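You operate a simulated robot arm through the tools that you are given. There is no shell and no other tool.

Carry out the task below with a simulated two-armed robot. There is one attempt and no reset: what you move stays moved.

JOB
Load the clip rack: purple clip in A, grey in B, orange in C, then shut its teal bar.
Fine: slide the bar open first. Where these are worked on the way, their far stop is far enough and under half their travel is too little: rack bar.

The check looks at the end state, three seconds after you hand in, the way a careful person would. Anything else that was tipped, shoved, dropped, spilled or broken makes it a failure.

ROBOT AND FRAMES
Two 7-joint arms with two-finger parallel grippers on one trunk that stands fixed in place. Base frame: the origin is at the foot of the trunk, x ahead of it, y to its left, z up; the work surface is at about z = 0.76. Readings come in m, rad, newtons and seconds.
The left shoulder is at [0.062, 0.196, 1.079], the right one opposite. With the tool pointing down near the work surface each hand reaches from about 0.26 to 0.7 m from the base axis, measured 20 degrees to its own side. Payload 1.57 kg a hand.
The TCP of each hand is the grasp point between the finger pads, 0.03 m short of the fingertips. In the tool frame z runs along the fingers and y along their closing line. Largest opening 0.11 m; finger width 0.024, thickness 0.012; the body of the gripper, 0.048 by 0.112 m, starts 0.078 m behind the TCP.
Orientation is that of the tool frame in the base frame, as [roll, pitch, yaw] about the fixed x, y, z axes, in that order (R = Rz(yaw) Ry(pitch) Rx(roll)). With the fingers straight down and closing along the base's y, the tool's x points along the base's -x, its y along +y and its z along -z.

CONTROLS
- The arms move only by the tool jog_arm. It takes "left_commands", "right_commands" or both (then of equal length, played together; a hand with none holds still); each is text: rows parted by semicolons, each of 7 numbers parted by spaces: the shift along the base's x, y, z in m, then the turn, a rotation vector about the base's x, y, z in rad, then the gripper command, from -1 (fully open) to 1 (shut), values between in proportion. In form: tx ty tz ax ay az grip; .... A call has 1 to 20 rows; each row shifts and turns the commanded pose from where the row before left it. A row lasts 0.2 s, in which the tool goes at most 0.05 m and 0.15 rad; a call with a longer step from one row to the next is refused whole, and so is a gripper value outside its range. A pose out of reach is approached as far as the arm can. The call stops where the force on the tool passes 40 N (or 10 N more than at its start, if that is more) or the arm is blocked; 0.2 s more then pass. Each finger travels about 0.072 m/s and halts on what it meets, pressing with about 21 N; the grip force reading is that of the motor and also rises with nothing between the fingers. The clock runs only during rows and for 0.2 s after the last one: add rows that do not move to give the fingers time. The reply holds the time, the measured pose of the TCP, the force on the tool along the base axes, the opening and the grip force, in the units named above and with some noise, with the torque about the TCP (base axes, N m) and any sound that the robot's microphone picked up.
- Cameras (640 x 400 px; columns grow to the right, rows downward): "scene" is now at [0.0959, -0.0233, 1.6518]; the picture's right is [-0.32, -0.95, -0.00], its down [-0.82, 0.28, -0.51] and it looks along [0.48, -0.16, -0.86] (base axes); focal length 345 px, centre (320, 200). "left" rides on the left gripper at [0.07, -0.016, -0.141] in its tool frame; the picture's right is [0.23, 0.97, 0.00], its down [-0.85, 0.20, -0.48] and it looks along [-0.47, 0.11, 0.88] (tool axes); focal length 222 px, centre (320, 200). "right" rides on the right gripper at [0.07, 0.016, -0.141] in its tool frame; the picture's right is [-0.23, 0.97, 0.00], its down [-0.85, -0.20, -0.48] and it looks along [-0.47, -0.11, 0.88] (tool axes); focal length 222 px, centre (320, 200).
- grab_frame(camera): a new picture of that camera. It takes no simulated time.
- lift_body(by): slides the trunk up (or, below 0, down) by that many m; the arms and the scene camera ride with it, the base frame stays. It gives what a move gives, with no picture.
- head_to(pan, tilt): turns the head with the scene camera to pan (to the left, within 1.501 rad either way) and tilt (down, from -0.506 to 1.204), counted from straight ahead of the robot. It gives what a move gives.
- measure_at(camera, pixels): there is no depth. For up to 12 entries [column, row, z] of the newest picture of that camera ("zoom" is the newest enlarged one), the place [x, y] in the base frame at which the ray of that pixel passes the height z, good to about 0.002 m. It takes no simulated time.
- zoom(camera, box): a new picture of the part [left, top, right, bottom] of that camera's present view, enlarged. It takes no simulated time.
- close_job(): hands the job in; it is judged then, once.

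Leave the grippers open and the arms clear of the work at the hand-in unless told otherwise.

The tools are called after "Emit:" as name(argument=value, ...) on one line, values as JSON. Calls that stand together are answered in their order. jog_arm: Moves the arms, as the interface text tells. Its arguments: {"type":"object","properties":{"left_commands":{"type":"string"},"right_commands":{"type":"string"}},"required":[]} The other tools are called the same way: lift_body (by) slides the trunk up or down; head_to (pan, tilt) turns the head that bears the scene camera; grab_frame (camera) takes a picture; measure_at (camera, pixels) gives the place at which the rays of pixels pass given heights; zoom (camera, box) takes an enlarged picture of a part of a camera's view; close_job () hands the job in.

At the start:

```text
t: 0.0
left_tool_pos: [0.5382, -0.0181, 1.0686]
left_tool_rot: [3.141, -0.004, 3.14]
left_ft_force: [-0.3, 0.1, 0.1]
left_torque: [0.0, 0.03, 0.02]
left_gripper_width: 0.1099
left_gripper_force: 0.0
right_tool_pos: [0.3784, -0.4389, 1.0417]
right_tool_rot: [3.139, -0.002, 3.141]
right_ft_force: [0.0, 0.3, -0.3]
right_torque: [-0.03, -0.01, 0.0]
right_gripper_width: 0.1101
right_gripper_force: 0.0
trunk travel left (down, up): [-0.675, 0.315]
head pan, tilt: [-0.326, 1.038]
```

scene: 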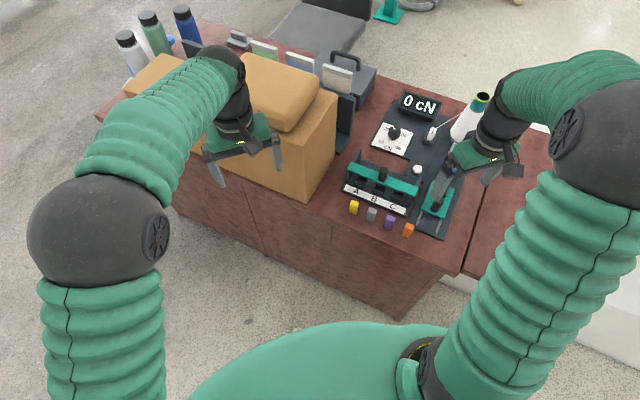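
right: 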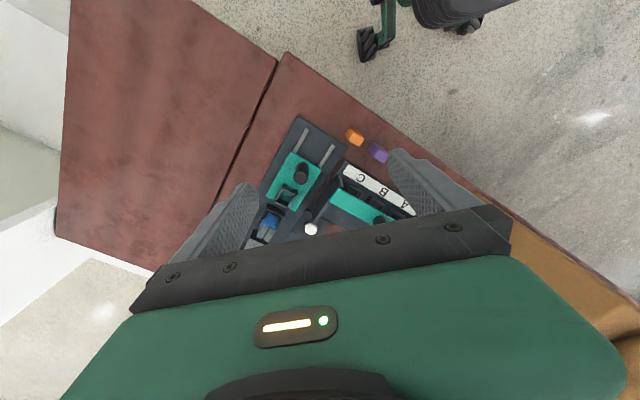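
left: 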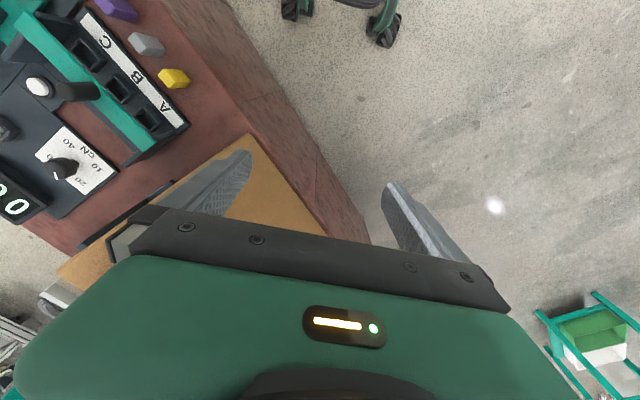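

I see the rack with labels A, B, C near pixel (375,195) in the scene picture, with yellow, grey, purple and orange clips in front of it. I'll zoom in on the rack for a closer look.

Emit:
zoom(camera="scene", box=[320, 80, 500, 250])

Emit:
zoom(camera="left", box=[0, 0, 260, 200])

Emit:
zoom(camera="right", box=[220, 80, 460, 260])

```text
2.35 times, centred on (410, 165) of scene
```

zoom: 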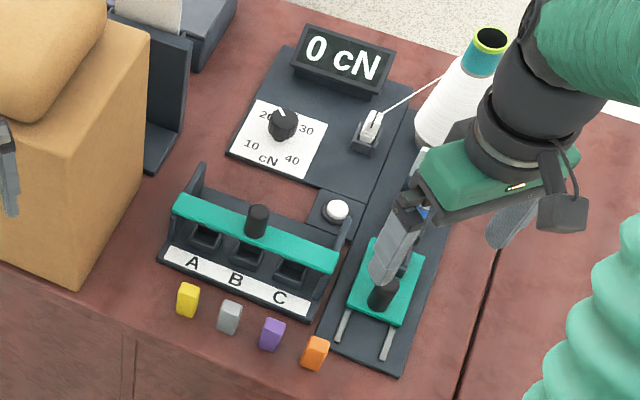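

```text
2.00 times, centred on (130, 100) of left
```

zoom: 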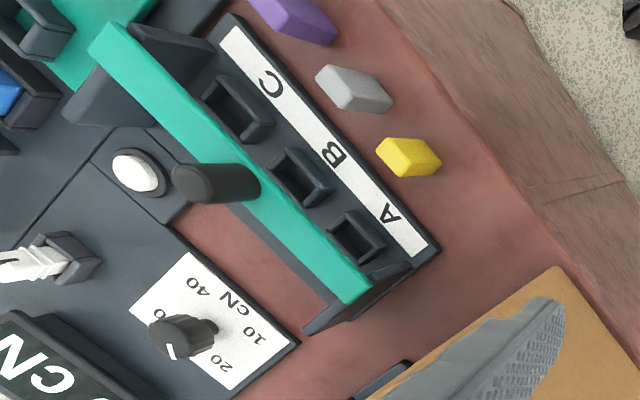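

```text
2.22 times, centred on (340, 170) of right
```

zoom: 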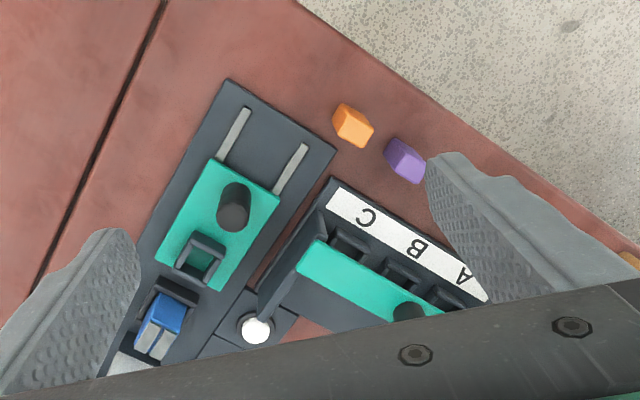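

Next I'll measure the clips (scene zoom pixels: yellow (188,299), grey (230,316), purple (272,333), orange (315,352)), the rack label ends and the bar ends.

Emit:
measure_at(camera="scene", pixels=[[354, 207, 0.77], [372, 214, 0.77], [390, 222, 0.77], [409, 230, 0.77], [343, 190, 0.79], [406, 212, 0.79], [347, 169, 0.83], [418, 190, 0.83], [382, 176, 0.84], [363, 283, 0.76], [440, 205, 0.79]])

Emit:
measure_at(camera="left", pixels=[[172, 78, 0.77], [148, 44, 0.77], [116, 8, 0.77], [95, 15, 0.79], [180, 125, 0.79], [40, 12, 0.83], [150, 145, 0.83], [145, 120, 0.79], [118, 88, 0.79], [90, 55, 0.79]])

```text
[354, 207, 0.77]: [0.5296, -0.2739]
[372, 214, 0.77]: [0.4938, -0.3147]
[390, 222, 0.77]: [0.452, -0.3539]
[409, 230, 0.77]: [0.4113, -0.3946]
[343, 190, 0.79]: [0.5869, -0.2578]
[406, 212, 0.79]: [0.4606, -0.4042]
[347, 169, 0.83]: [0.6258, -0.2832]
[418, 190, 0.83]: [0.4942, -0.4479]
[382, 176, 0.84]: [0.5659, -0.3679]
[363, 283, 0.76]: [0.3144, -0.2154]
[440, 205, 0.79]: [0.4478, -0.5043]
```

```text
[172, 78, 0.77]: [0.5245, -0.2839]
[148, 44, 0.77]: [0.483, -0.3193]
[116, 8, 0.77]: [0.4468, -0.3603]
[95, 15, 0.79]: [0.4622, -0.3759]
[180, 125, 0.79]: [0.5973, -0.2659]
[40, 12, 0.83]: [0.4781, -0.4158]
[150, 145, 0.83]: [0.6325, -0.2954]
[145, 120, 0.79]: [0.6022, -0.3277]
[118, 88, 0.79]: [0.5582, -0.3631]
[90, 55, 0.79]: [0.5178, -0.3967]
```

The rack lies diagonally, with the bar raised on end plates. To see how the bar slides and how big the slots are, I'll shift the left hand toward it so its wrist camera looks at the rack from above.

Emit:
jog_arm(left_commands="-0.03 -0.04 0 0 0 0 -1; -0.03 -0.04 0 0 0 0 -1; -0.03 -0.04 0 0 0 0 -1; 0 -0.03 0 0 0 0 -1")

Emit:
grab_frame(camera="left")

```text
t: 1.0
left_tool_pos: [0.4989, -0.0862, 1.0837]
left_tool_rot: [-3.122, 0.017, -2.974]
left_ft_force: [-0.7, -0.4, 0.3]
left_torque: [0.01, -0.02, -0.02]
left_gripper_width: 0.1098
left_gripper_force: 0.1
right_tool_pos: [0.3759, -0.4355, 1.0441]
right_tool_rot: [-3.14, 0.001, 3.14]
right_ft_force: [-0.3, 0.2, 0.4]
right_torque: [-0.01, -0.01, -0.01]
right_gripper_width: 0.1101
right_gripper_force: 0.0
trunk travel left (down, up): [-0.675, 0.315]
head pan, tilt: [-0.326, 1.038]
stopped in row 4 (left hand): the arm was blocked; the commanded pose is now the measured one
```

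```text
taken
```

left: 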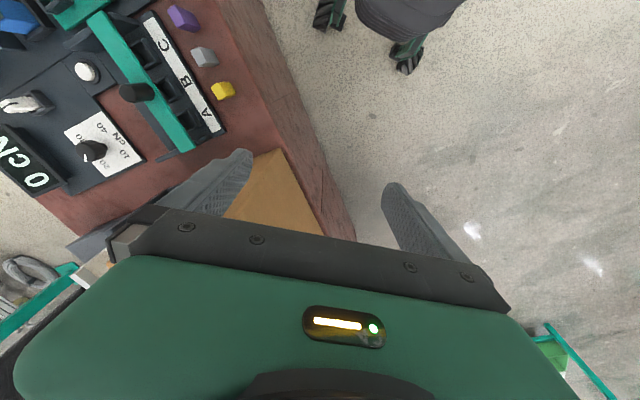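

The left arm stopped as blocked in row 4, with little force on the tool. I'll check the scene for contact and zoom on the rack from the new left view.

Emit:
grab_frame(camera="scene")

Emit:
zoom(camera="left", box=[40, 0, 260, 160])

```text
taken
```

scene: 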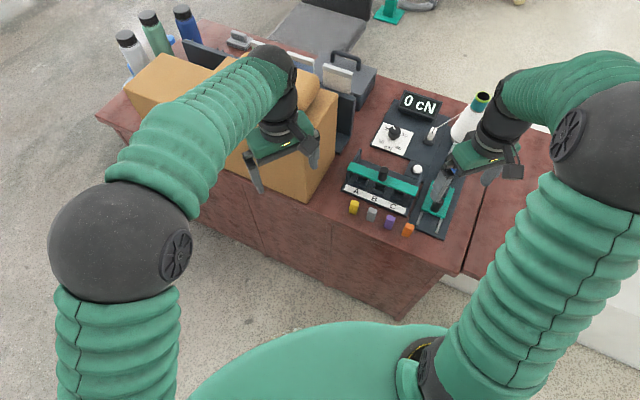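

```text
2.50 times, centred on (150, 80) of left
```

zoom: 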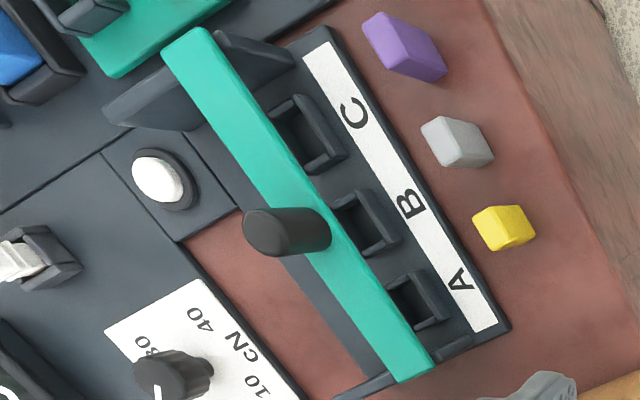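

Nothing seems disturbed; the left arm probably just reached a joint limit. To find the heights of the knob, bar ends and slots, I'll triangulate matching pixels from the scene and left views.

Emit:
measure_at(camera="scene", pixels=[[384, 169.3, 0.8], [384, 169.3, 0.88], [348.3, 169.3, 0.8], [348.3, 169.3, 0.88], [416.4, 195.6, 0.8], [416.4, 195.6, 0.88], [417.7, 187, 0.8], [417.7, 187, 0.88], [350.4, 162.4, 0.8], [350.4, 162.4, 0.88]])

Emit:
measure_at(camera="left", pixels=[[126.8, 92.8, 0.8], [126.8, 92.8, 0.88], [195.2, 146, 0.8], [195.2, 146, 0.88], [102, 11.2, 0.8], [102, 11.2, 0.88], [87.2, 20, 0.8], [87.2, 20, 0.88], [184, 153.2, 0.8], [184, 153.2, 0.88]])

```text
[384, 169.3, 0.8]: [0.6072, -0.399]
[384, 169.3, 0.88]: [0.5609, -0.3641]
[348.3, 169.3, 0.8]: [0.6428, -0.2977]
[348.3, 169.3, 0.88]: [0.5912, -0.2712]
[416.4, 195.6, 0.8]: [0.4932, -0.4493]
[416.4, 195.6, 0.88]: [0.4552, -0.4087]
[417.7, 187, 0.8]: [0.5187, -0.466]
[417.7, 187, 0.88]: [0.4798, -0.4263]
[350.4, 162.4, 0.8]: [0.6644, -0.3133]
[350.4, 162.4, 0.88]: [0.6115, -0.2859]
```

```text
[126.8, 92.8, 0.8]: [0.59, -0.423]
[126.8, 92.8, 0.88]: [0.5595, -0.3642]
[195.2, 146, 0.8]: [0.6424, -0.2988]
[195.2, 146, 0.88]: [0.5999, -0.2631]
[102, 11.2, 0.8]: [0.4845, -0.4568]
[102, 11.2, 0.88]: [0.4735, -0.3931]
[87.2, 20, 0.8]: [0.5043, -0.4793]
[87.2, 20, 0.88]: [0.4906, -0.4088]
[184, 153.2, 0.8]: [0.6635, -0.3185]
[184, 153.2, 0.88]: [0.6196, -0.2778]
```

The knob top triangulates to about (0.560, -0.364, 0.88), and the bar lies along 45° at z of about 0.82. The left hand isn't needed here, so I'll send it back to its start pose along the same path.

Emit:
jog_arm(left_commands="0.015 0.023 0 0 0 -0.06 -1; 0.015 0.023 0 0 0 -0.06 -1; 0.01 0.022 0 0 0 -0.05 -1; 0 0 0 0 0 0 -1")

```text
t: 2.0
left_tool_pos: [0.5361, -0.0278, 1.0851]
left_tool_rot: [-3.123, 0.017, 3.124]
left_ft_force: [0.0, -0.8, 0.0]
left_torque: [-0.03, -0.02, -0.03]
left_gripper_width: 0.1102
left_gripper_force: 0.0
right_tool_pos: [0.3749, -0.4372, 1.0429]
right_tool_rot: [-3.141, 0.001, -3.141]
right_ft_force: [0.5, 0.4, -0.2]
right_torque: [0.03, -0.01, 0.0]
right_gripper_width: 0.1101
right_gripper_force: 0.0
trunk travel left (down, up): [-0.675, 0.315]
head pan, tilt: [-0.326, 1.038]
```

The left hand is back. Next I'll bring the right hand over the front of the rack, turned -45° about z so its closing line follows the rack's length, for a close-up. I'm staying high, at z of about 1.04.

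Emit:
jog_arm(right_commands="0 0.03 0 0 0 -0.13 -1; 0.02 0.03 0 0 0 -0.13 -1; 0.03 0.02 0 0 0 -0.13 -1; 0.03 0.01 0 0 0 -0.13 -1; 0.03 0.01 0 0 0 -0.13 -1; 0.03 0 0 0 0 -0.135 -1; 0 0 0 0 0 0 -1")

Emit:
grab_frame(camera="right")

Emit:
grab_frame(camera="scene")

```text
t: 3.6
left_tool_pos: [0.5363, -0.0263, 1.0858]
left_tool_rot: [-3.122, 0.018, 3.124]
left_ft_force: [-0.7, 0.4, -0.1]
left_torque: [0.02, 0.0, 0.0]
left_gripper_width: 0.1102
left_gripper_force: 0.0
right_tool_pos: [0.5171, -0.3384, 1.0456]
right_tool_rot: [-3.139, 0.001, 2.355]
right_ft_force: [0.1, -0.1, -0.2]
right_torque: [0.01, -0.02, 0.0]
right_gripper_width: 0.11
right_gripper_force: 0.0
trunk travel left (down, up): [-0.675, 0.315]
head pan, tilt: [-0.326, 1.038]
```

```text
taken
```

right: 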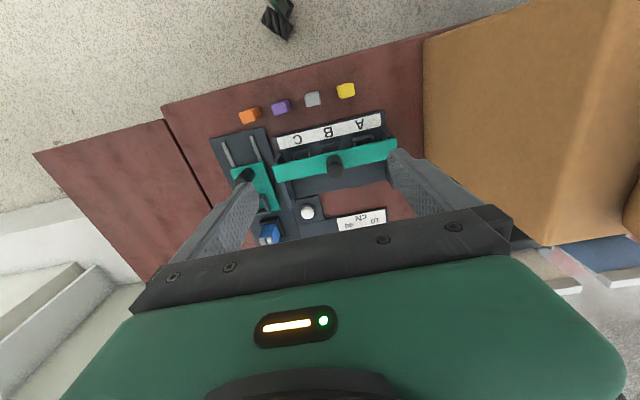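

```text
taken
```

scene: 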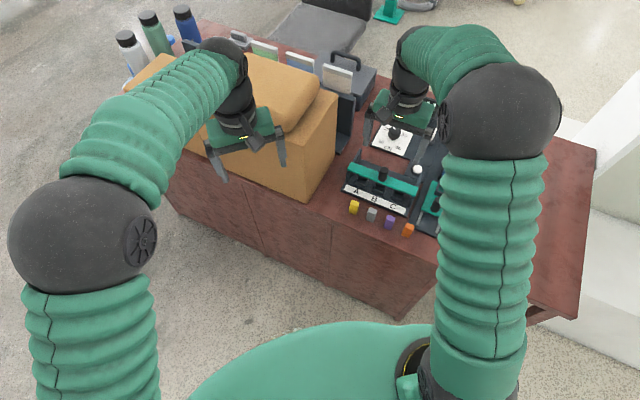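

The right view now shows the rack upright at about (335,155), with the clips in a row above it at rows 90-115. I'll zoom in there.

Emit:
zoom(camera="right", box=[200, 75, 420, 215])

Emit:
zoom(camera="scene", box=[330, 140, 450, 245])

```text
2.86 times, centred on (310, 145) of right
```

zoom: 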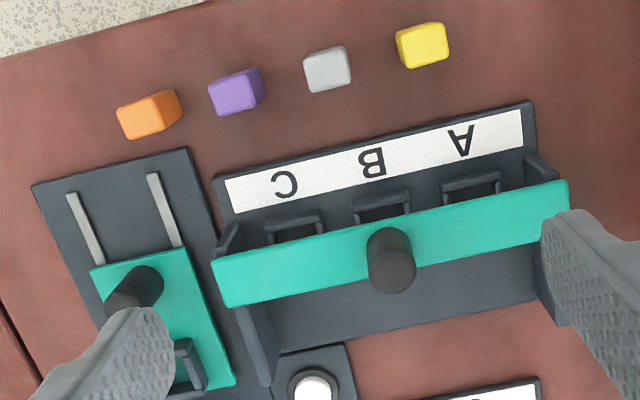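

```text
3.81 times, centred on (390, 192) of scene
```

zoom: 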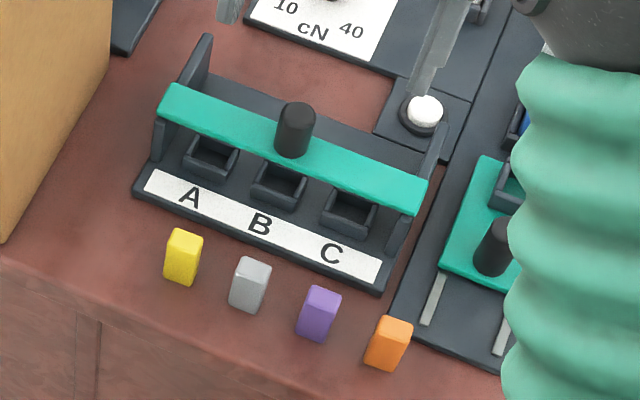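

The three cups sit right under the bar, so the bar is shut now, and the end plates run back behind it. It should therefore slide open toward the back, away from the labels. I'll zoom tighter to get the clip dimensions.

Emit:
zoom(camera="right", box=[230, 75, 370, 130])

Emit:
zoom(camera="scene", box=[340, 190, 430, 245])

```text
4.57 times, centred on (300, 102) of right
```

zoom: 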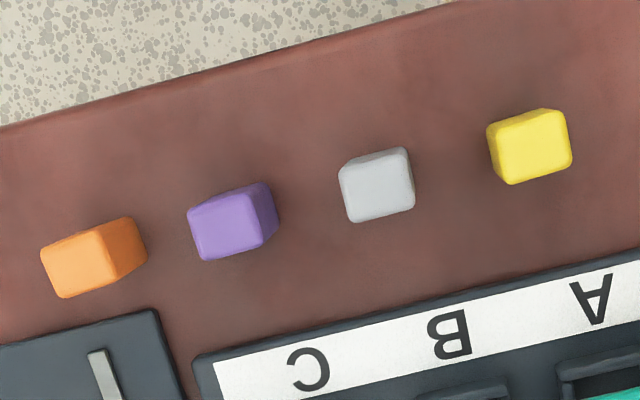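

```text
7.11 times, centred on (385, 218) of scene
```

zoom: 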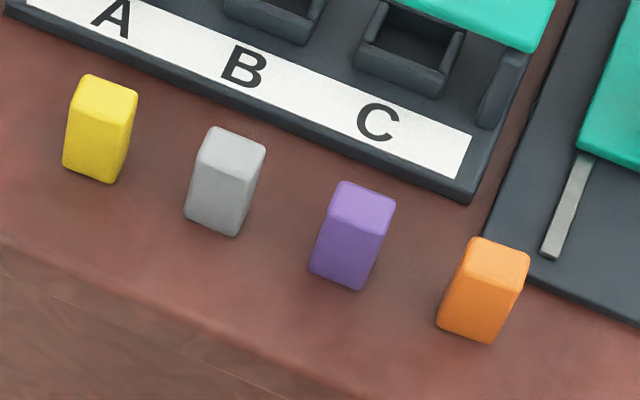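

To triangulate the four clips' top centres and their base corners, I'll use matching pixels in the two zooms: scene px (353.7/372.5/391.3/409.9, ...) and right px (346/313/281/248, ...).

Emit:
measure_at(camera="scene", pixels=[[354.7, 203.3, 0.76], [354.7, 203.3, 0.82], [372.5, 211.7, 0.76], [372.5, 211.7, 0.82], [391, 219.1, 0.76], [391, 219.1, 0.82], [410, 227, 0.76], [410, 227, 0.82], [355.4, 215.7, 0.76], [373, 222.9, 0.76], [390.6, 230.5, 0.76], [408.8, 238.2, 0.76]])

Emit:
measure_at(camera="right", pixels=[[366.5, 89.7, 0.76], [366.5, 89.7, 0.82], [313.1, 99.2, 0.76], [313.1, 99.2, 0.82], [279, 107.8, 0.76], [279, 107.8, 0.82], [246, 115.8, 0.76], [246, 115.8, 0.82]])

```text
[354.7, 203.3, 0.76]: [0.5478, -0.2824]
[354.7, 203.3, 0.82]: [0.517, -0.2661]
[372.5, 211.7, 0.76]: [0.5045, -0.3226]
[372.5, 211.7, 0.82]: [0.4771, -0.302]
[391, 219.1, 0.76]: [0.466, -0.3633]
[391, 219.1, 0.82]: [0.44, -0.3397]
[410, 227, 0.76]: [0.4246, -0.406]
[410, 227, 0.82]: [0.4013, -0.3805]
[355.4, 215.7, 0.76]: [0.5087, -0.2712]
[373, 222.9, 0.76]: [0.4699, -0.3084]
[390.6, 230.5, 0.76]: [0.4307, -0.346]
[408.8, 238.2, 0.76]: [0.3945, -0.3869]
```

```text
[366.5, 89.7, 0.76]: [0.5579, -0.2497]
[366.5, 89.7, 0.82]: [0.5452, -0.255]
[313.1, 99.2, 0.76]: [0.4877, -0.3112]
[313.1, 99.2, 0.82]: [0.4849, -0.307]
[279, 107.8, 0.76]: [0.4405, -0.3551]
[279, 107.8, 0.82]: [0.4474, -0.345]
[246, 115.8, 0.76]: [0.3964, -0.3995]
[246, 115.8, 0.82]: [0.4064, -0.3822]
```

The clip tops come out at z of about 0.805, and the clips are about 23 mm wide, 45 mm tall and aligned with the rack. The purple clip is near (0.446, -0.347), grey near (0.486, -0.308) and orange near (0.405, -0.385). Next I'll triangulate the knob and bar from the scene and right pixels.

Emit:
measure_at(camera="scene", pixels=[[384.5, 168.4, 0.84], [384.5, 168.4, 0.88], [382.7, 178.4, 0.8], [382.7, 178.4, 0.84], [348, 169.2, 0.8], [348, 169.2, 0.84], [351.2, 161.3, 0.8], [351.2, 161.3, 0.84], [414.7, 197.7, 0.8], [414.7, 197.7, 0.84], [418.3, 187.5, 0.8], [418.3, 187.5, 0.84]])

Emit:
measure_at(camera="right", pixels=[[336.6, 169.5, 0.84], [336.6, 169.5, 0.88], [334, 158, 0.8], [334, 158, 0.84], [396.4, 138.4, 0.8], [396.4, 138.4, 0.84], [396.7, 150.2, 0.8], [396.7, 150.2, 0.84], [272.2, 166.7, 0.8], [272.2, 166.7, 0.84], [277.8, 182.4, 0.8], [277.8, 182.4, 0.84]])

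```text
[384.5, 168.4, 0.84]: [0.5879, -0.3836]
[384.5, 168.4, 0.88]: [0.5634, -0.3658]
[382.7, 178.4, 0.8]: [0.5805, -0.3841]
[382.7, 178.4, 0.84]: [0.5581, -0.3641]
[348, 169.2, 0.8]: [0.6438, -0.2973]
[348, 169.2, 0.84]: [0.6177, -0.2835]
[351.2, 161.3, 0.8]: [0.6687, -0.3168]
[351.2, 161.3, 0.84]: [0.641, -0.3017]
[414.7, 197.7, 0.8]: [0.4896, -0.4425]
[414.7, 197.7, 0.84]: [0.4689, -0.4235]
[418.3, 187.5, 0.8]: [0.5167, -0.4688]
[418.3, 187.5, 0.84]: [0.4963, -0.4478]
```

```text
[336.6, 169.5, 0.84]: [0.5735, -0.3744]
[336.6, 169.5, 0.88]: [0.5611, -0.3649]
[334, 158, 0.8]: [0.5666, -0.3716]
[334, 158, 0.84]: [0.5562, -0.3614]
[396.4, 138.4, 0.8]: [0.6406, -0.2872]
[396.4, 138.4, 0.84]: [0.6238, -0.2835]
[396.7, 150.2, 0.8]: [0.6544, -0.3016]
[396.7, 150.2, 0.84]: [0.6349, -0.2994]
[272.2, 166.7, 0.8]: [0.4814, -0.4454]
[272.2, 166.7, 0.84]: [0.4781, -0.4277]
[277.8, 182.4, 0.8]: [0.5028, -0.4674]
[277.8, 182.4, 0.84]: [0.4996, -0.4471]
```

The knob top is at (0.562, -0.365, 0.88) and the bar spans z of about 0.82-0.84. Next I'll move the right hand above the knob and partly close the fingers to about 0.07 m. I'm stopping at z of about 0.93 to check alignment.

Emit:
jog_arm(right_commands="0.015 -0.009 -0.02 0 0 0 -0.27; 0.015 -0.009 -0.03 0 0 0 -0.27; 0.015 -0.009 -0.03 0 0 0 -0.27; 0 0 -0.035 0 0 0 -0.27; 0 0 0 0 0 0 -0.27")

Emit:
grab_frame(camera="right")

Emit:
zoom(camera="scene", box=[330, 120, 450, 225])

```text
t: 4.8
left_tool_pos: [0.5353, -0.0256, 1.085]
left_tool_rot: [-3.122, 0.017, 3.123]
left_ft_force: [0.2, -0.1, -0.1]
left_torque: [-0.03, -0.02, 0.0]
left_gripper_width: 0.11
left_gripper_force: 0.0
right_tool_pos: [0.559, -0.3641, 0.9274]
right_tool_rot: [-3.139, 0.002, 2.356]
right_ft_force: [-0.3, -0.2, 0.4]
right_torque: [-0.02, -0.04, 0.04]
right_gripper_width: 0.07
right_gripper_force: 0.1
trunk travel left (down, up): [-0.675, 0.315]
head pan, tilt: [-0.326, 1.038]
```

```text
taken
```

right: 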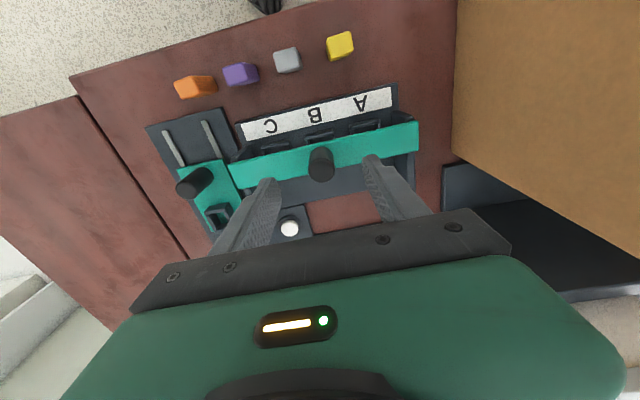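

```text
3.81 times, centred on (390, 172) of scene
```

zoom: 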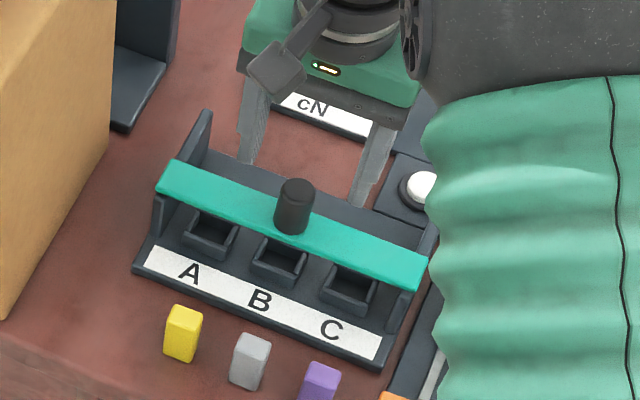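

The fingertip midpoint at about (320,170) in the right picture is over the knob, and the line between the tips runs parallel to the bar. I'll zoom to check the alignment before descending.

Emit:
zoom(camera="right", box=[220, 90, 430, 220])

```text
3.05 times, centred on (325, 155) of right
```

zoom: 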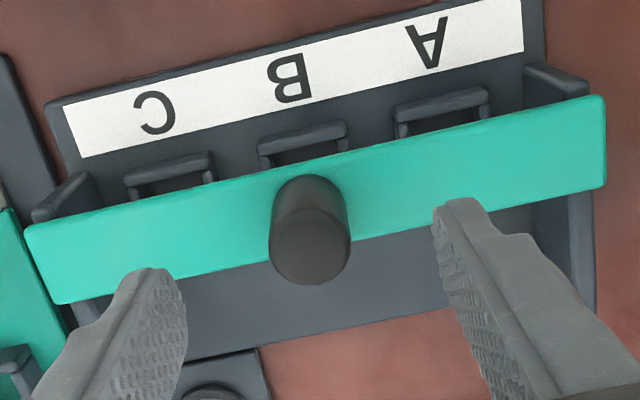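

Emit:
measure_at(camera="zoom", pixels=[[310, 247, 0.88], [270, 247, 0.88], [350, 247, 0.88], [308, 200, 0.84], [600, 100, 0.82], [605, 185, 0.84], [30, 225, 0.82], [55, 303, 0.84], [170, 170, 0.8], [305, 140, 0.8], [445, 108, 0.8]])

```text
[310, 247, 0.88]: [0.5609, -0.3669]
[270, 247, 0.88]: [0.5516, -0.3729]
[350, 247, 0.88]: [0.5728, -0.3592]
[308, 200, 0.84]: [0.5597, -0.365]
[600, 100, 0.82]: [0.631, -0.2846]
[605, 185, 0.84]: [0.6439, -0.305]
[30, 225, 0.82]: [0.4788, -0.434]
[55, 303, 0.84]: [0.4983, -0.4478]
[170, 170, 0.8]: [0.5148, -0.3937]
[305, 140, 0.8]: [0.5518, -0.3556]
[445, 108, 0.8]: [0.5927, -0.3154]
```

The knob is centred at (0.561, -0.367) with a diameter of about 25 mm. I'll descend to z of 0.879, which puts the tips at 0.849, just above the bar top at 0.84, and then close on the knob.

Emit:
jog_arm(right_commands="0.001 -0.001 -0.025 0 0 0 -0.27; 0.001 -0.001 -0.023 0 0 0 -0.27; 0 0 0 0 0 0 0.3; 0 0 0 0 0 0 0.6; 0 0 0 0 0 0 0.8; 0 0 0 0 0 0 0.8")

Emit:
grab_frame(camera="right")

```text
t: 6.2
left_tool_pos: [0.5365, -0.0259, 1.086]
left_tool_rot: [-3.122, 0.019, 3.124]
left_ft_force: [0.8, 0.0, 0.1]
left_torque: [0.0, 0.0, 0.02]
left_gripper_width: 0.1098
left_gripper_force: 0.0
right_tool_pos: [0.5623, -0.3665, 0.8792]
right_tool_rot: [-3.14, 0.0, 2.358]
right_ft_force: [-0.5, -0.9, -0.9]
right_torque: [-0.02, 0.04, 0.02]
right_gripper_width: 0.0249
right_gripper_force: 20.8
trunk travel left (down, up): [-0.675, 0.315]
head pan, tilt: [-0.326, 1.038]
```

```text
taken
```

right: 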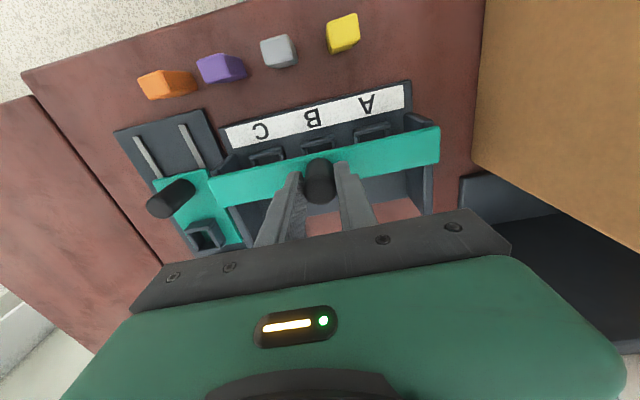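

The knob is held (opening 0.0249, grip 20.8 N). I'll slide the bar backward along (+0.707, -0.707) in small steps and watch the force.

Emit:
jog_arm(right_commands="0.003 -0.003 0 0 0 0 0.8; 0.003 -0.003 0 0 0 0 0.8; 0.004 -0.004 0 0 0 0 0.8")

Emit:
zoom(camera="right", box=[200, 70, 450, 230])

```text
t: 7.0
left_tool_pos: [0.5356, -0.0263, 1.0841]
left_tool_rot: [-3.123, 0.016, 3.124]
left_ft_force: [-0.4, 0.4, 1.3]
left_torque: [0.01, -0.03, 0.03]
left_gripper_width: 0.1099
left_gripper_force: 0.0
right_tool_pos: [0.5722, -0.3767, 0.8791]
right_tool_rot: [-3.139, 0.0, 2.357]
right_ft_force: [-3.2, -2.2, -0.8]
right_torque: [-0.06, 0.09, -0.02]
right_gripper_width: 0.025
right_gripper_force: 20.5
trunk travel left (down, up): [-0.675, 0.315]
head pan, tilt: [-0.326, 1.038]
```

```text
2.50 times, centred on (325, 150) of right
```

zoom: 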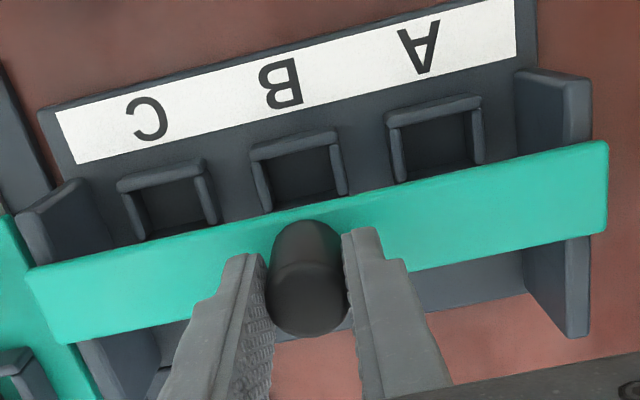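

The bar slides with almost no resistance, and the cups are emerging. I'll keep sliding toward the far stop.

Emit:
jog_arm(right_commands="0.004 -0.004 0 0 0 0 0.8; 0.004 -0.004 0 0 0 0 0.8; 0.004 -0.004 0 0 0 0 0.8; 0.004 -0.004 0 0 0 0 0.8")

Emit:
zoom(camera="right", box=[200, 70, 450, 230])

```text
t: 8.0
left_tool_pos: [0.5377, -0.0265, 1.0835]
left_tool_rot: [-3.122, 0.016, 3.127]
left_ft_force: [0.0, -0.7, 0.0]
left_torque: [0.03, 0.02, 0.02]
left_gripper_width: 0.1101
left_gripper_force: 0.0
right_tool_pos: [0.5899, -0.3921, 0.8797]
right_tool_rot: [-3.138, -0.002, 2.356]
right_ft_force: [0.2, 0.0, 0.4]
right_torque: [0.0, -0.01, -0.01]
right_gripper_width: 0.0248
right_gripper_force: 21.0
trunk travel left (down, up): [-0.675, 0.315]
head pan, tilt: [-0.326, 1.038]
```

```text
2.50 times, centred on (325, 150) of right
```

zoom: 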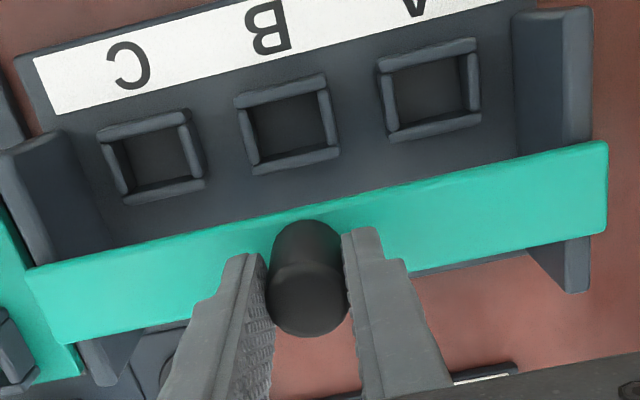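

All three cups are fully uncovered now, but the stop hasn't been felt yet. I'll keep going in small steps until the force rises.

Emit:
jog_arm(right_commands="0.003 -0.003 0 0 0 0 0.8; 0.003 -0.003 0 0 0 0 0.8; 0.003 -0.003 0 0 0 0 0.8; 0.003 -0.003 0 0 0 0 0.8")

Emit:
zoom(camera="right", box=[200, 70, 450, 230])

```text
t: 9.0
left_tool_pos: [0.5361, -0.0283, 1.0842]
left_tool_rot: [-3.122, 0.014, 3.123]
left_ft_force: [0.0, 0.4, -1.3]
left_torque: [0.0, 0.01, 0.0]
left_gripper_width: 0.1101
left_gripper_force: 0.1
right_tool_pos: [0.6024, -0.4051, 0.8793]
right_tool_rot: [-3.141, 0.0, 2.356]
right_ft_force: [0.5, 1.0, 0.0]
right_torque: [0.11, 0.05, 0.01]
right_gripper_width: 0.0246
right_gripper_force: 20.8
trunk travel left (down, up): [-0.675, 0.315]
head pan, tilt: [-0.326, 1.038]
```

```text
2.50 times, centred on (325, 150) of right
```

zoom: 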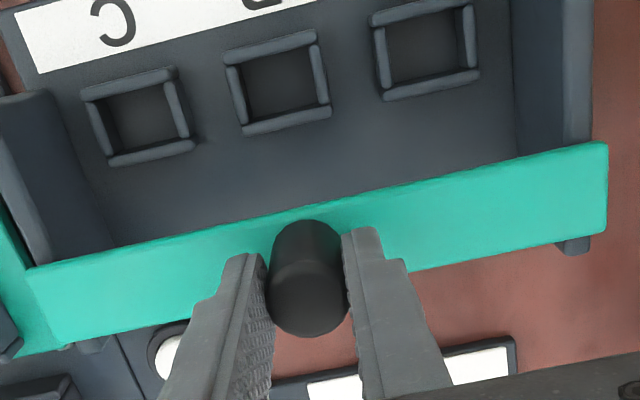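

The bar is near the back ends of the plates after about 57 mm of travel, still with no stop force. I'll finish with 2 mm steps.

Emit:
jog_arm(right_commands="0.0015 -0.0015 0 0 0 0 0.8; 0.0015 -0.0015 0 0 0 0 0.8; 0.0015 -0.0015 0 0 0 0 0.8; 0.0015 -0.0015 0 0 0 0 0.8")

Emit:
zoom(camera="right", box=[200, 70, 450, 230])

```text
t: 10.0
left_tool_pos: [0.5368, -0.0272, 1.0865]
left_tool_rot: [-3.121, 0.017, 3.124]
left_ft_force: [-1.0, 0.1, -0.4]
left_torque: [0.0, -0.03, 0.01]
left_gripper_width: 0.1101
left_gripper_force: 0.1
right_tool_pos: [0.6078, -0.4088, 0.8797]
right_tool_rot: [-3.14, 0.001, 2.356]
right_ft_force: [-0.6, -0.6, 0.2]
right_torque: [0.07, 0.11, 0.0]
right_gripper_width: 0.025
right_gripper_force: 20.5
trunk travel left (down, up): [-0.675, 0.315]
head pan, tilt: [-0.326, 1.038]
```

```text
2.50 times, centred on (325, 150) of right
```

zoom: 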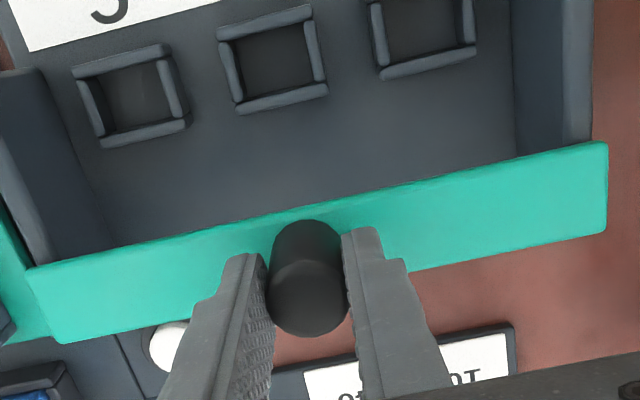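

There's still no stop at about 64 mm of travel. A few more 2 mm steps should find it.

Emit:
jog_arm(right_commands="0.0015 -0.0015 0 0 0 0 0.8; 0.0015 -0.0015 0 0 0 0 0.8; 0.0015 -0.0015 0 0 0 0 0.8; 0.0015 -0.0015 0 0 0 0 0.8")

Emit:
zoom(camera="right", box=[200, 70, 450, 230])

Emit:
zoom(camera="scene", box=[320, 100, 480, 230])

```text
t: 11.0
left_tool_pos: [0.5367, -0.0274, 1.085]
left_tool_rot: [-3.123, 0.017, 3.126]
left_ft_force: [0.4, 0.1, -0.2]
left_torque: [0.0, 0.0, 0.0]
left_gripper_width: 0.11
left_gripper_force: 0.0
right_tool_pos: [0.6141, -0.4152, 0.8797]
right_tool_rot: [-3.141, 0.003, 2.357]
right_ft_force: [-0.4, 5.3, 0.0]
right_torque: [-0.05, 0.05, -0.06]
right_gripper_width: 0.025
right_gripper_force: 21.0
trunk travel left (down, up): [-0.675, 0.315]
head pan, tilt: [-0.326, 1.038]
```

```text
2.50 times, centred on (325, 150) of right
```

zoom: 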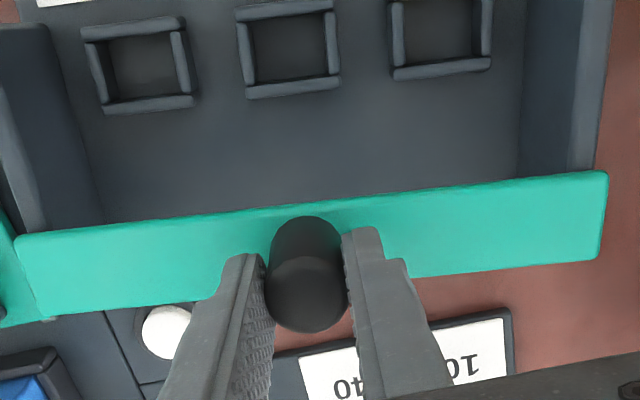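

```text
3.08 times, centred on (400, 165) of scene
```

zoom: 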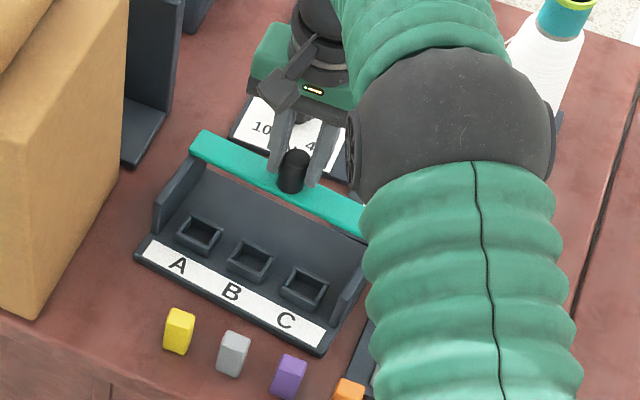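

In the last move the whole rack turned about 6° relative to the camera: the bar's slope went from -12° to -6°, while the dial panel kept its -12°. So the bar had reached its stop and I dragged the loose rack a little. I'll stop pulling here, bring the bar forward about 10 mm to unload it, and then release and look.

Emit:
jog_arm(right_commands="-0.002 0.002 0 0 0 0 0.8; -0.002 0.002 0 0 0 0 0.8; -0.002 0.002 0 0 0 0 0.8; -0.001 0.001 0 0 0 0 0.8")

Emit:
zoom(camera="right", box=[200, 70, 450, 230])

```text
t: 12.0
left_tool_pos: [0.5361, -0.0253, 1.0851]
left_tool_rot: [-3.122, 0.016, 3.126]
left_ft_force: [0.4, -0.8, 0.5]
left_torque: [-0.01, 0.02, -0.04]
left_gripper_width: 0.1103
left_gripper_force: 0.1
right_tool_pos: [0.6068, -0.4072, 0.88]
right_tool_rot: [-3.141, 0.003, 2.357]
right_ft_force: [3.0, 2.0, 1.0]
right_torque: [-0.14, -0.36, 0.02]
right_gripper_width: 0.0249
right_gripper_force: 21.2
trunk travel left (down, up): [-0.675, 0.315]
head pan, tilt: [-0.326, 1.038]
```

```text
2.50 times, centred on (325, 150) of right
```

zoom: 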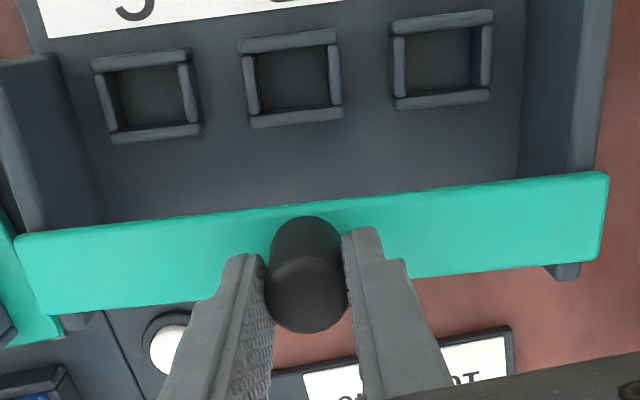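

The bar slid forward 10 mm relative to the rack, and the rack stayed put. Next I'll open the fingers, lift clear, and back off toward the earlier viewing pose so I can compare the rack's position with the first pictures.

Emit:
jog_arm(right_commands="0 0 0 0 0 0 0.2; 0 0 0 0 0 0 -0.1; 0 0 0.03 0 0 0 -0.27; 0 0 0.04 0 0 0 -0.27; -0.03 0.023 0.045 0 0 0 -0.27; -0.03 0.023 0.05 0 0 0 -0.27; -0.03 0.023 0 0 0 0 -0.27; 0 0 0 0 0 0 -0.27")

Emit:
grab_frame(camera="right")

Emit:
zoom(camera="right", box=[200, 75, 420, 215])

Emit:
zoom(camera="scene", box=[330, 140, 450, 245])

```text
refused: row 5 steps farther than a row can; nothing moved
```

```text
taken
```

right: 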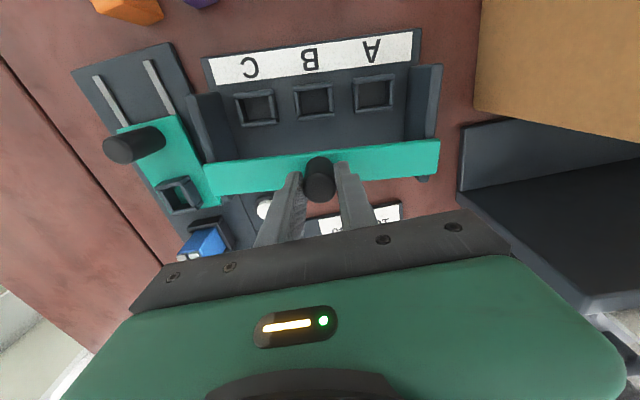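

```text
2.86 times, centred on (310, 145) of right
```

zoom: 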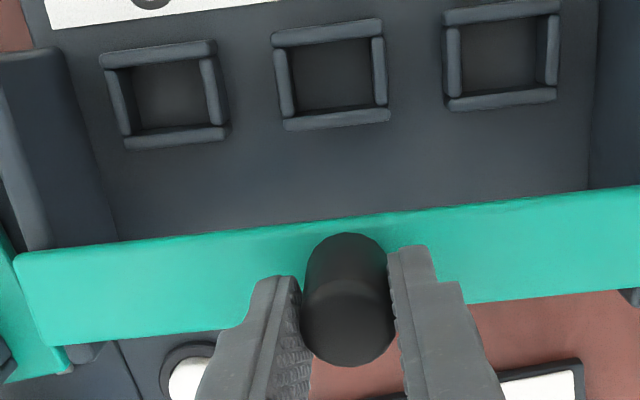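

```text
3.81 times, centred on (390, 192) of scene
```

zoom: 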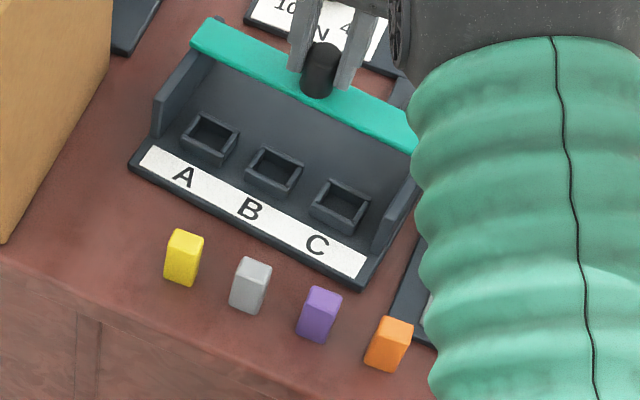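

That call was refused because row 5 was too long, so nothing moved. Compared with the earlier scene zoom, the rack's A-side front corner has moved back about 20 mm and the C side about 10 mm. I'll release and retreat with shorter rows.

Emit:
jog_arm(right_commands="0 0 0 0 0 0 0.2; 0 0 0 0 0 0 -0.1; 0 0 0.03 0 0 0 -0.27; 0 0 0.04 0 0 0 -0.27; -0.02 0.015 0.035 0 0 0 -0.27; -0.02 0.016 0.035 0 0 0 -0.27; -0.025 0.02 0.026 0 0 0 -0.27; -0.025 0.02 0 0 0 0 -0.27; 0 0 0 0 0 0 -0.27")

Emit:
grab_frame(camera="right")

Emit:
zoom(camera="scene", box=[330, 140, 450, 245])

Emit:
zoom(camera="right", box=[200, 75, 420, 215])

```text
t: 14.0
left_tool_pos: [0.5377, -0.0268, 1.0841]
left_tool_rot: [-3.124, 0.016, 3.126]
left_ft_force: [-0.5, 0.1, 0.2]
left_torque: [0.02, -0.02, 0.04]
left_gripper_width: 0.1101
left_gripper_force: 0.2
right_tool_pos: [0.5147, -0.3372, 1.0462]
right_tool_rot: [-3.14, 0.0, 2.357]
right_ft_force: [0.1, -0.1, -0.7]
right_torque: [-0.03, 0.02, 0.01]
right_gripper_width: 0.0702
right_gripper_force: 0.1
trunk travel left (down, up): [-0.675, 0.315]
head pan, tilt: [-0.326, 1.038]
```

```text
taken
```

right: 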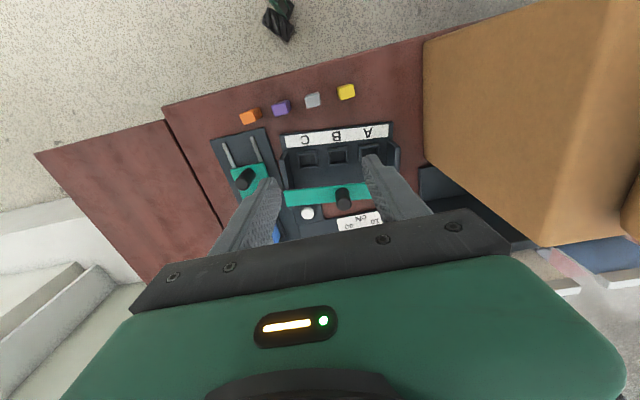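

```text
3.81 times, centred on (390, 192) of scene
```

zoom: 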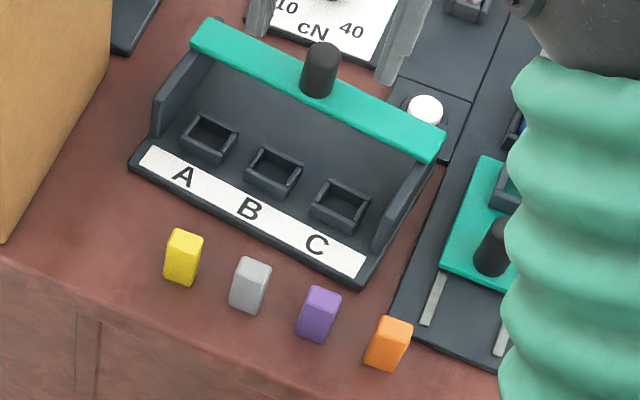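

```text
2.86 times, centred on (310, 145) of right
```

zoom: 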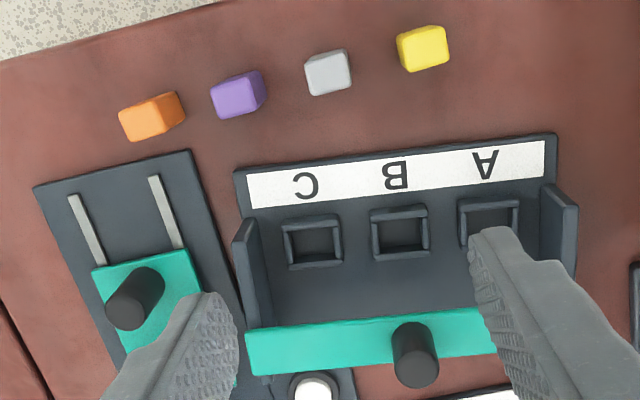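

The clips and the neighbouring fixture are unchanged in this view, and only the rack has moved. I'll measure the old and new front corners of its base plate, correcting for the tiny camera shift, to see how far it has to go back.

Emit:
measure_at(camera="zoom", pixels=[[233, 172, 0.77], [555, 134, 0.77], [214.5, 179.5, 0.77], [533.5, 101.5, 0.77], [312, 242, 0.79], [400, 232, 0.79], [488, 222, 0.79], [413, 372, 0.88], [246, 330, 0.83], [262, 378, 0.84], [560, 180, 0.82], [570, 265, 0.82]])

```text
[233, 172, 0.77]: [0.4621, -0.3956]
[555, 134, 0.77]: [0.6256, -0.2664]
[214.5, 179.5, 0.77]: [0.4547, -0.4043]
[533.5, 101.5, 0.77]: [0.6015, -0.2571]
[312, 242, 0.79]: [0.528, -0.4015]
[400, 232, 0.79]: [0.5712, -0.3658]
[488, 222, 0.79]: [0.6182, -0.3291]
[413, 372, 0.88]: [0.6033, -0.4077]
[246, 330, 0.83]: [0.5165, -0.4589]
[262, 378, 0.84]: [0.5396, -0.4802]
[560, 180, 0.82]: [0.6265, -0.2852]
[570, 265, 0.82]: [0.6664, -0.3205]
```

The rack has turned 6.8° clockwise and shifted about 16 mm in +x. I'd rather put it back than leave it displaced: the A corner has to go (-0.024, +0.009) and the C corner (-0.007, -0.009). Gripping the A-side end plate and guiding it back should do that, so I'll take a closer look at the plate.

Emit:
zoom(camera="scene", box=[335, 140, 415, 220])

Emit:
zoom(camera="left", box=[20, 0, 220, 180])

```text
5.00 times, centred on (375, 180) of scene
```

zoom: 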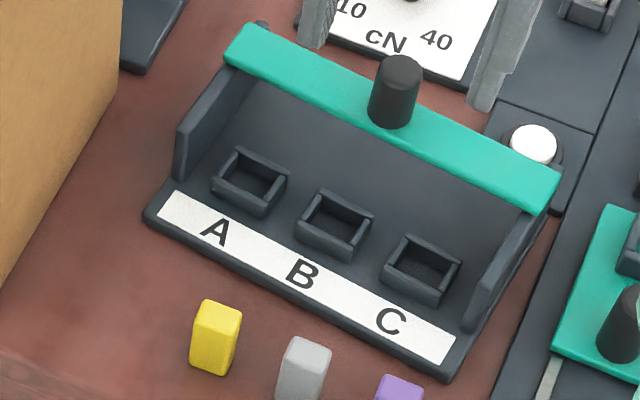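

```text
2.22 times, centred on (120, 90) of left
```

zoom: 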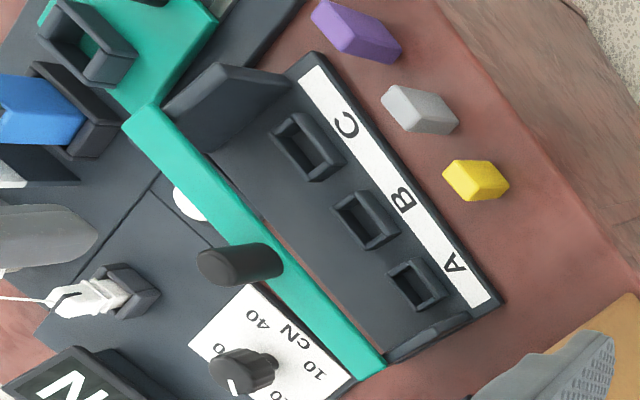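

I'll triangulate the front tops of the A and C end plates from these two views.

Emit:
measure_at(camera="scene", pixels=[[348, 165, 0.8], [348, 165, 0.84], [406.6, 197, 0.8], [406.6, 197, 0.84], [386.5, 167.6, 0.8], [353.2, 169.6, 0.79], [353.2, 169.6, 0.81]])

Emit:
measure_at(camera="left", pixels=[[186.2, 142.7, 0.8], [186.2, 142.7, 0.84], [105.6, 35, 0.8], [105.6, 35, 0.84], [162, 119, 0.79], [162, 119, 0.81], [138, 88.5, 0.79], [138, 88.5, 0.81], [113, 54, 0.79], [113, 54, 0.81]])

```text
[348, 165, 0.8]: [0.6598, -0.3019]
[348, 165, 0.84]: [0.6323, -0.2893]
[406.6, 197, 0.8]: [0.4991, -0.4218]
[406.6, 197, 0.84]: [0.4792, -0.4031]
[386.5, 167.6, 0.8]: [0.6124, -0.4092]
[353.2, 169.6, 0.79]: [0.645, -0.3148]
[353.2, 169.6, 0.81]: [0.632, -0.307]
```

```text
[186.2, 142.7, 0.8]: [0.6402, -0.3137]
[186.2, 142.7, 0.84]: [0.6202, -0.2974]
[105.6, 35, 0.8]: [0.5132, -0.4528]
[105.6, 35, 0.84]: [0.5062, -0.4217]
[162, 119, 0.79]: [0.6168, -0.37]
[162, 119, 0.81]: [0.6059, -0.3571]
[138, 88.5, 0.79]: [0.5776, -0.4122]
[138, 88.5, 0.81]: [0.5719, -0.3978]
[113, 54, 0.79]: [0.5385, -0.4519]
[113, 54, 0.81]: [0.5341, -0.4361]
```

The left numbers refer to an older left picture, so they don't count. I'll take a fresh left frame and repeat the measurement.

Emit:
grab_frame(camera="left")

Emit:
measure_at(camera="left", pixels=[[186.2, 142.7, 0.8], [186.2, 142.7, 0.84], [105.6, 35, 0.8], [105.6, 35, 0.84], [162, 119, 0.79], [162, 119, 0.81], [138, 88.5, 0.79], [138, 88.5, 0.81], [113, 54, 0.79], [113, 54, 0.81]])

```text
taken
```

left: 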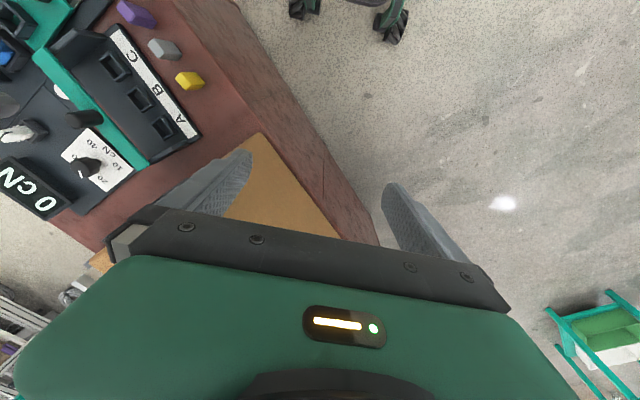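

```text
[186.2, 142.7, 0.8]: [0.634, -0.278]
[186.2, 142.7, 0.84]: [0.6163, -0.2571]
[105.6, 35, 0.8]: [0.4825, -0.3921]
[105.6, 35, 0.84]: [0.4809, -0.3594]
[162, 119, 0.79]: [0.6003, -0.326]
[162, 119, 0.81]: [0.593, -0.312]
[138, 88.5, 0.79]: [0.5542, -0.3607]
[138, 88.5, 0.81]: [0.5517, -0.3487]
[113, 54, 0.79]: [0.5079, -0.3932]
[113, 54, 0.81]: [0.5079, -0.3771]
```

The rack geometry is clear now: the end plates are about 32 mm behind the front edge, and the cups sit on 58 mm centres about 45 mm behind it. Bar travel is about 60 mm, so the bar is now at about 80 % open. The safest way to reset the rack is to grip cup B from outside, at the rack's middle, and turn and shift it back. I'll go above cup B at about (0.572, -0.366), aligned with the rack's present angle, and look.

Emit:
jog_arm(right_commands="0.0143 -0.0073 -0.029 0 0 -0.03 -0.27; 0.0143 -0.0073 -0.029 0 0 -0.03 -0.27; 0.0143 -0.0072 -0.029 0 0 -0.03 -0.27; 0.0143 -0.0072 -0.029 0 0 -0.029 -0.27; 0 0 0 0 0 0 -0.27")

Emit:
zoom(camera="right", box=[220, 60, 430, 210])

```text
t: 15.2
left_tool_pos: [0.5349, -0.0277, 1.0851]
left_tool_rot: [-3.122, 0.02, 3.124]
left_ft_force: [-0.5, 0.7, 0.3]
left_torque: [0.02, -0.02, 0.0]
left_gripper_width: 0.11
left_gripper_force: 0.0
right_tool_pos: [0.5726, -0.3665, 0.9307]
right_tool_rot: [-3.14, 0.003, 2.237]
right_ft_force: [0.2, -0.4, -1.1]
right_torque: [0.0, 0.03, 0.01]
right_gripper_width: 0.0697
right_gripper_force: 0.0
trunk travel left (down, up): [-0.675, 0.315]
head pan, tilt: [-0.326, 1.038]
```

```text
2.67 times, centred on (325, 135) of right
```

zoom: 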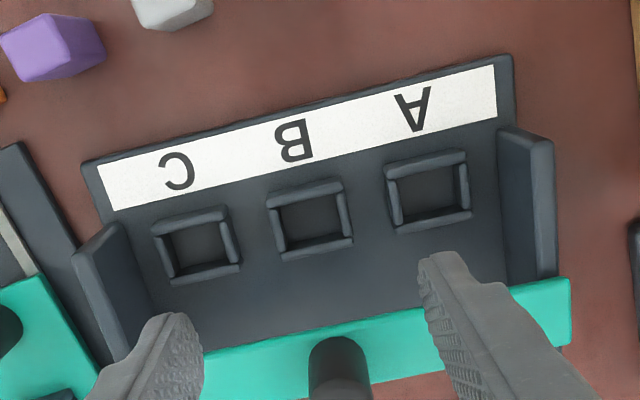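

Next I'll measure cup B's outline and the cup centres in this closer view.

Emit:
measure_at(camera="zoom", pixels=[[309, 219, 0.79], [309, 219, 0.8], [267, 194, 0.8], [342, 180, 0.8], [353, 246, 0.8], [281, 260, 0.8], [196, 245, 0.8], [427, 192, 0.8], [82, 165, 0.77], [512, 57, 0.77], [278, 205, 0.8], [336, 192, 0.8]])

```text
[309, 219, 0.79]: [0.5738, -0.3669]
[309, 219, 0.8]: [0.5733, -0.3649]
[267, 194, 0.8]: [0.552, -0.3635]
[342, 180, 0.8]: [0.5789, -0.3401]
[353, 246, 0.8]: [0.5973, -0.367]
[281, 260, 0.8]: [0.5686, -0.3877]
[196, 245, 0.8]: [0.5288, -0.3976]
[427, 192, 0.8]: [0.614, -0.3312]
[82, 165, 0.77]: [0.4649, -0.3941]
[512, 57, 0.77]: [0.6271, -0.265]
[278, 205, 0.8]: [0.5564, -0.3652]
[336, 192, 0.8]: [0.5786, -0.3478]
```

Cup B is about 36 × 33 mm outside, centred near (0.5738, -0.3648), and neighbouring cups are 54 mm away. I'll check the fingertips' inner edges in the same picture (about (193,322) and (420,265), tip height 0.90) to calibrate the centring.

Emit:
measure_at(camera="zoom", pixels=[[193, 320, 0.9], [421, 265, 0.9], [165, 315, 0.9], [455, 252, 0.9]])

```text
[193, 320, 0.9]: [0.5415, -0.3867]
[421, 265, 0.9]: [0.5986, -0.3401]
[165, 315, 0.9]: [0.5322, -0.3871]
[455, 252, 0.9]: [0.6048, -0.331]
```

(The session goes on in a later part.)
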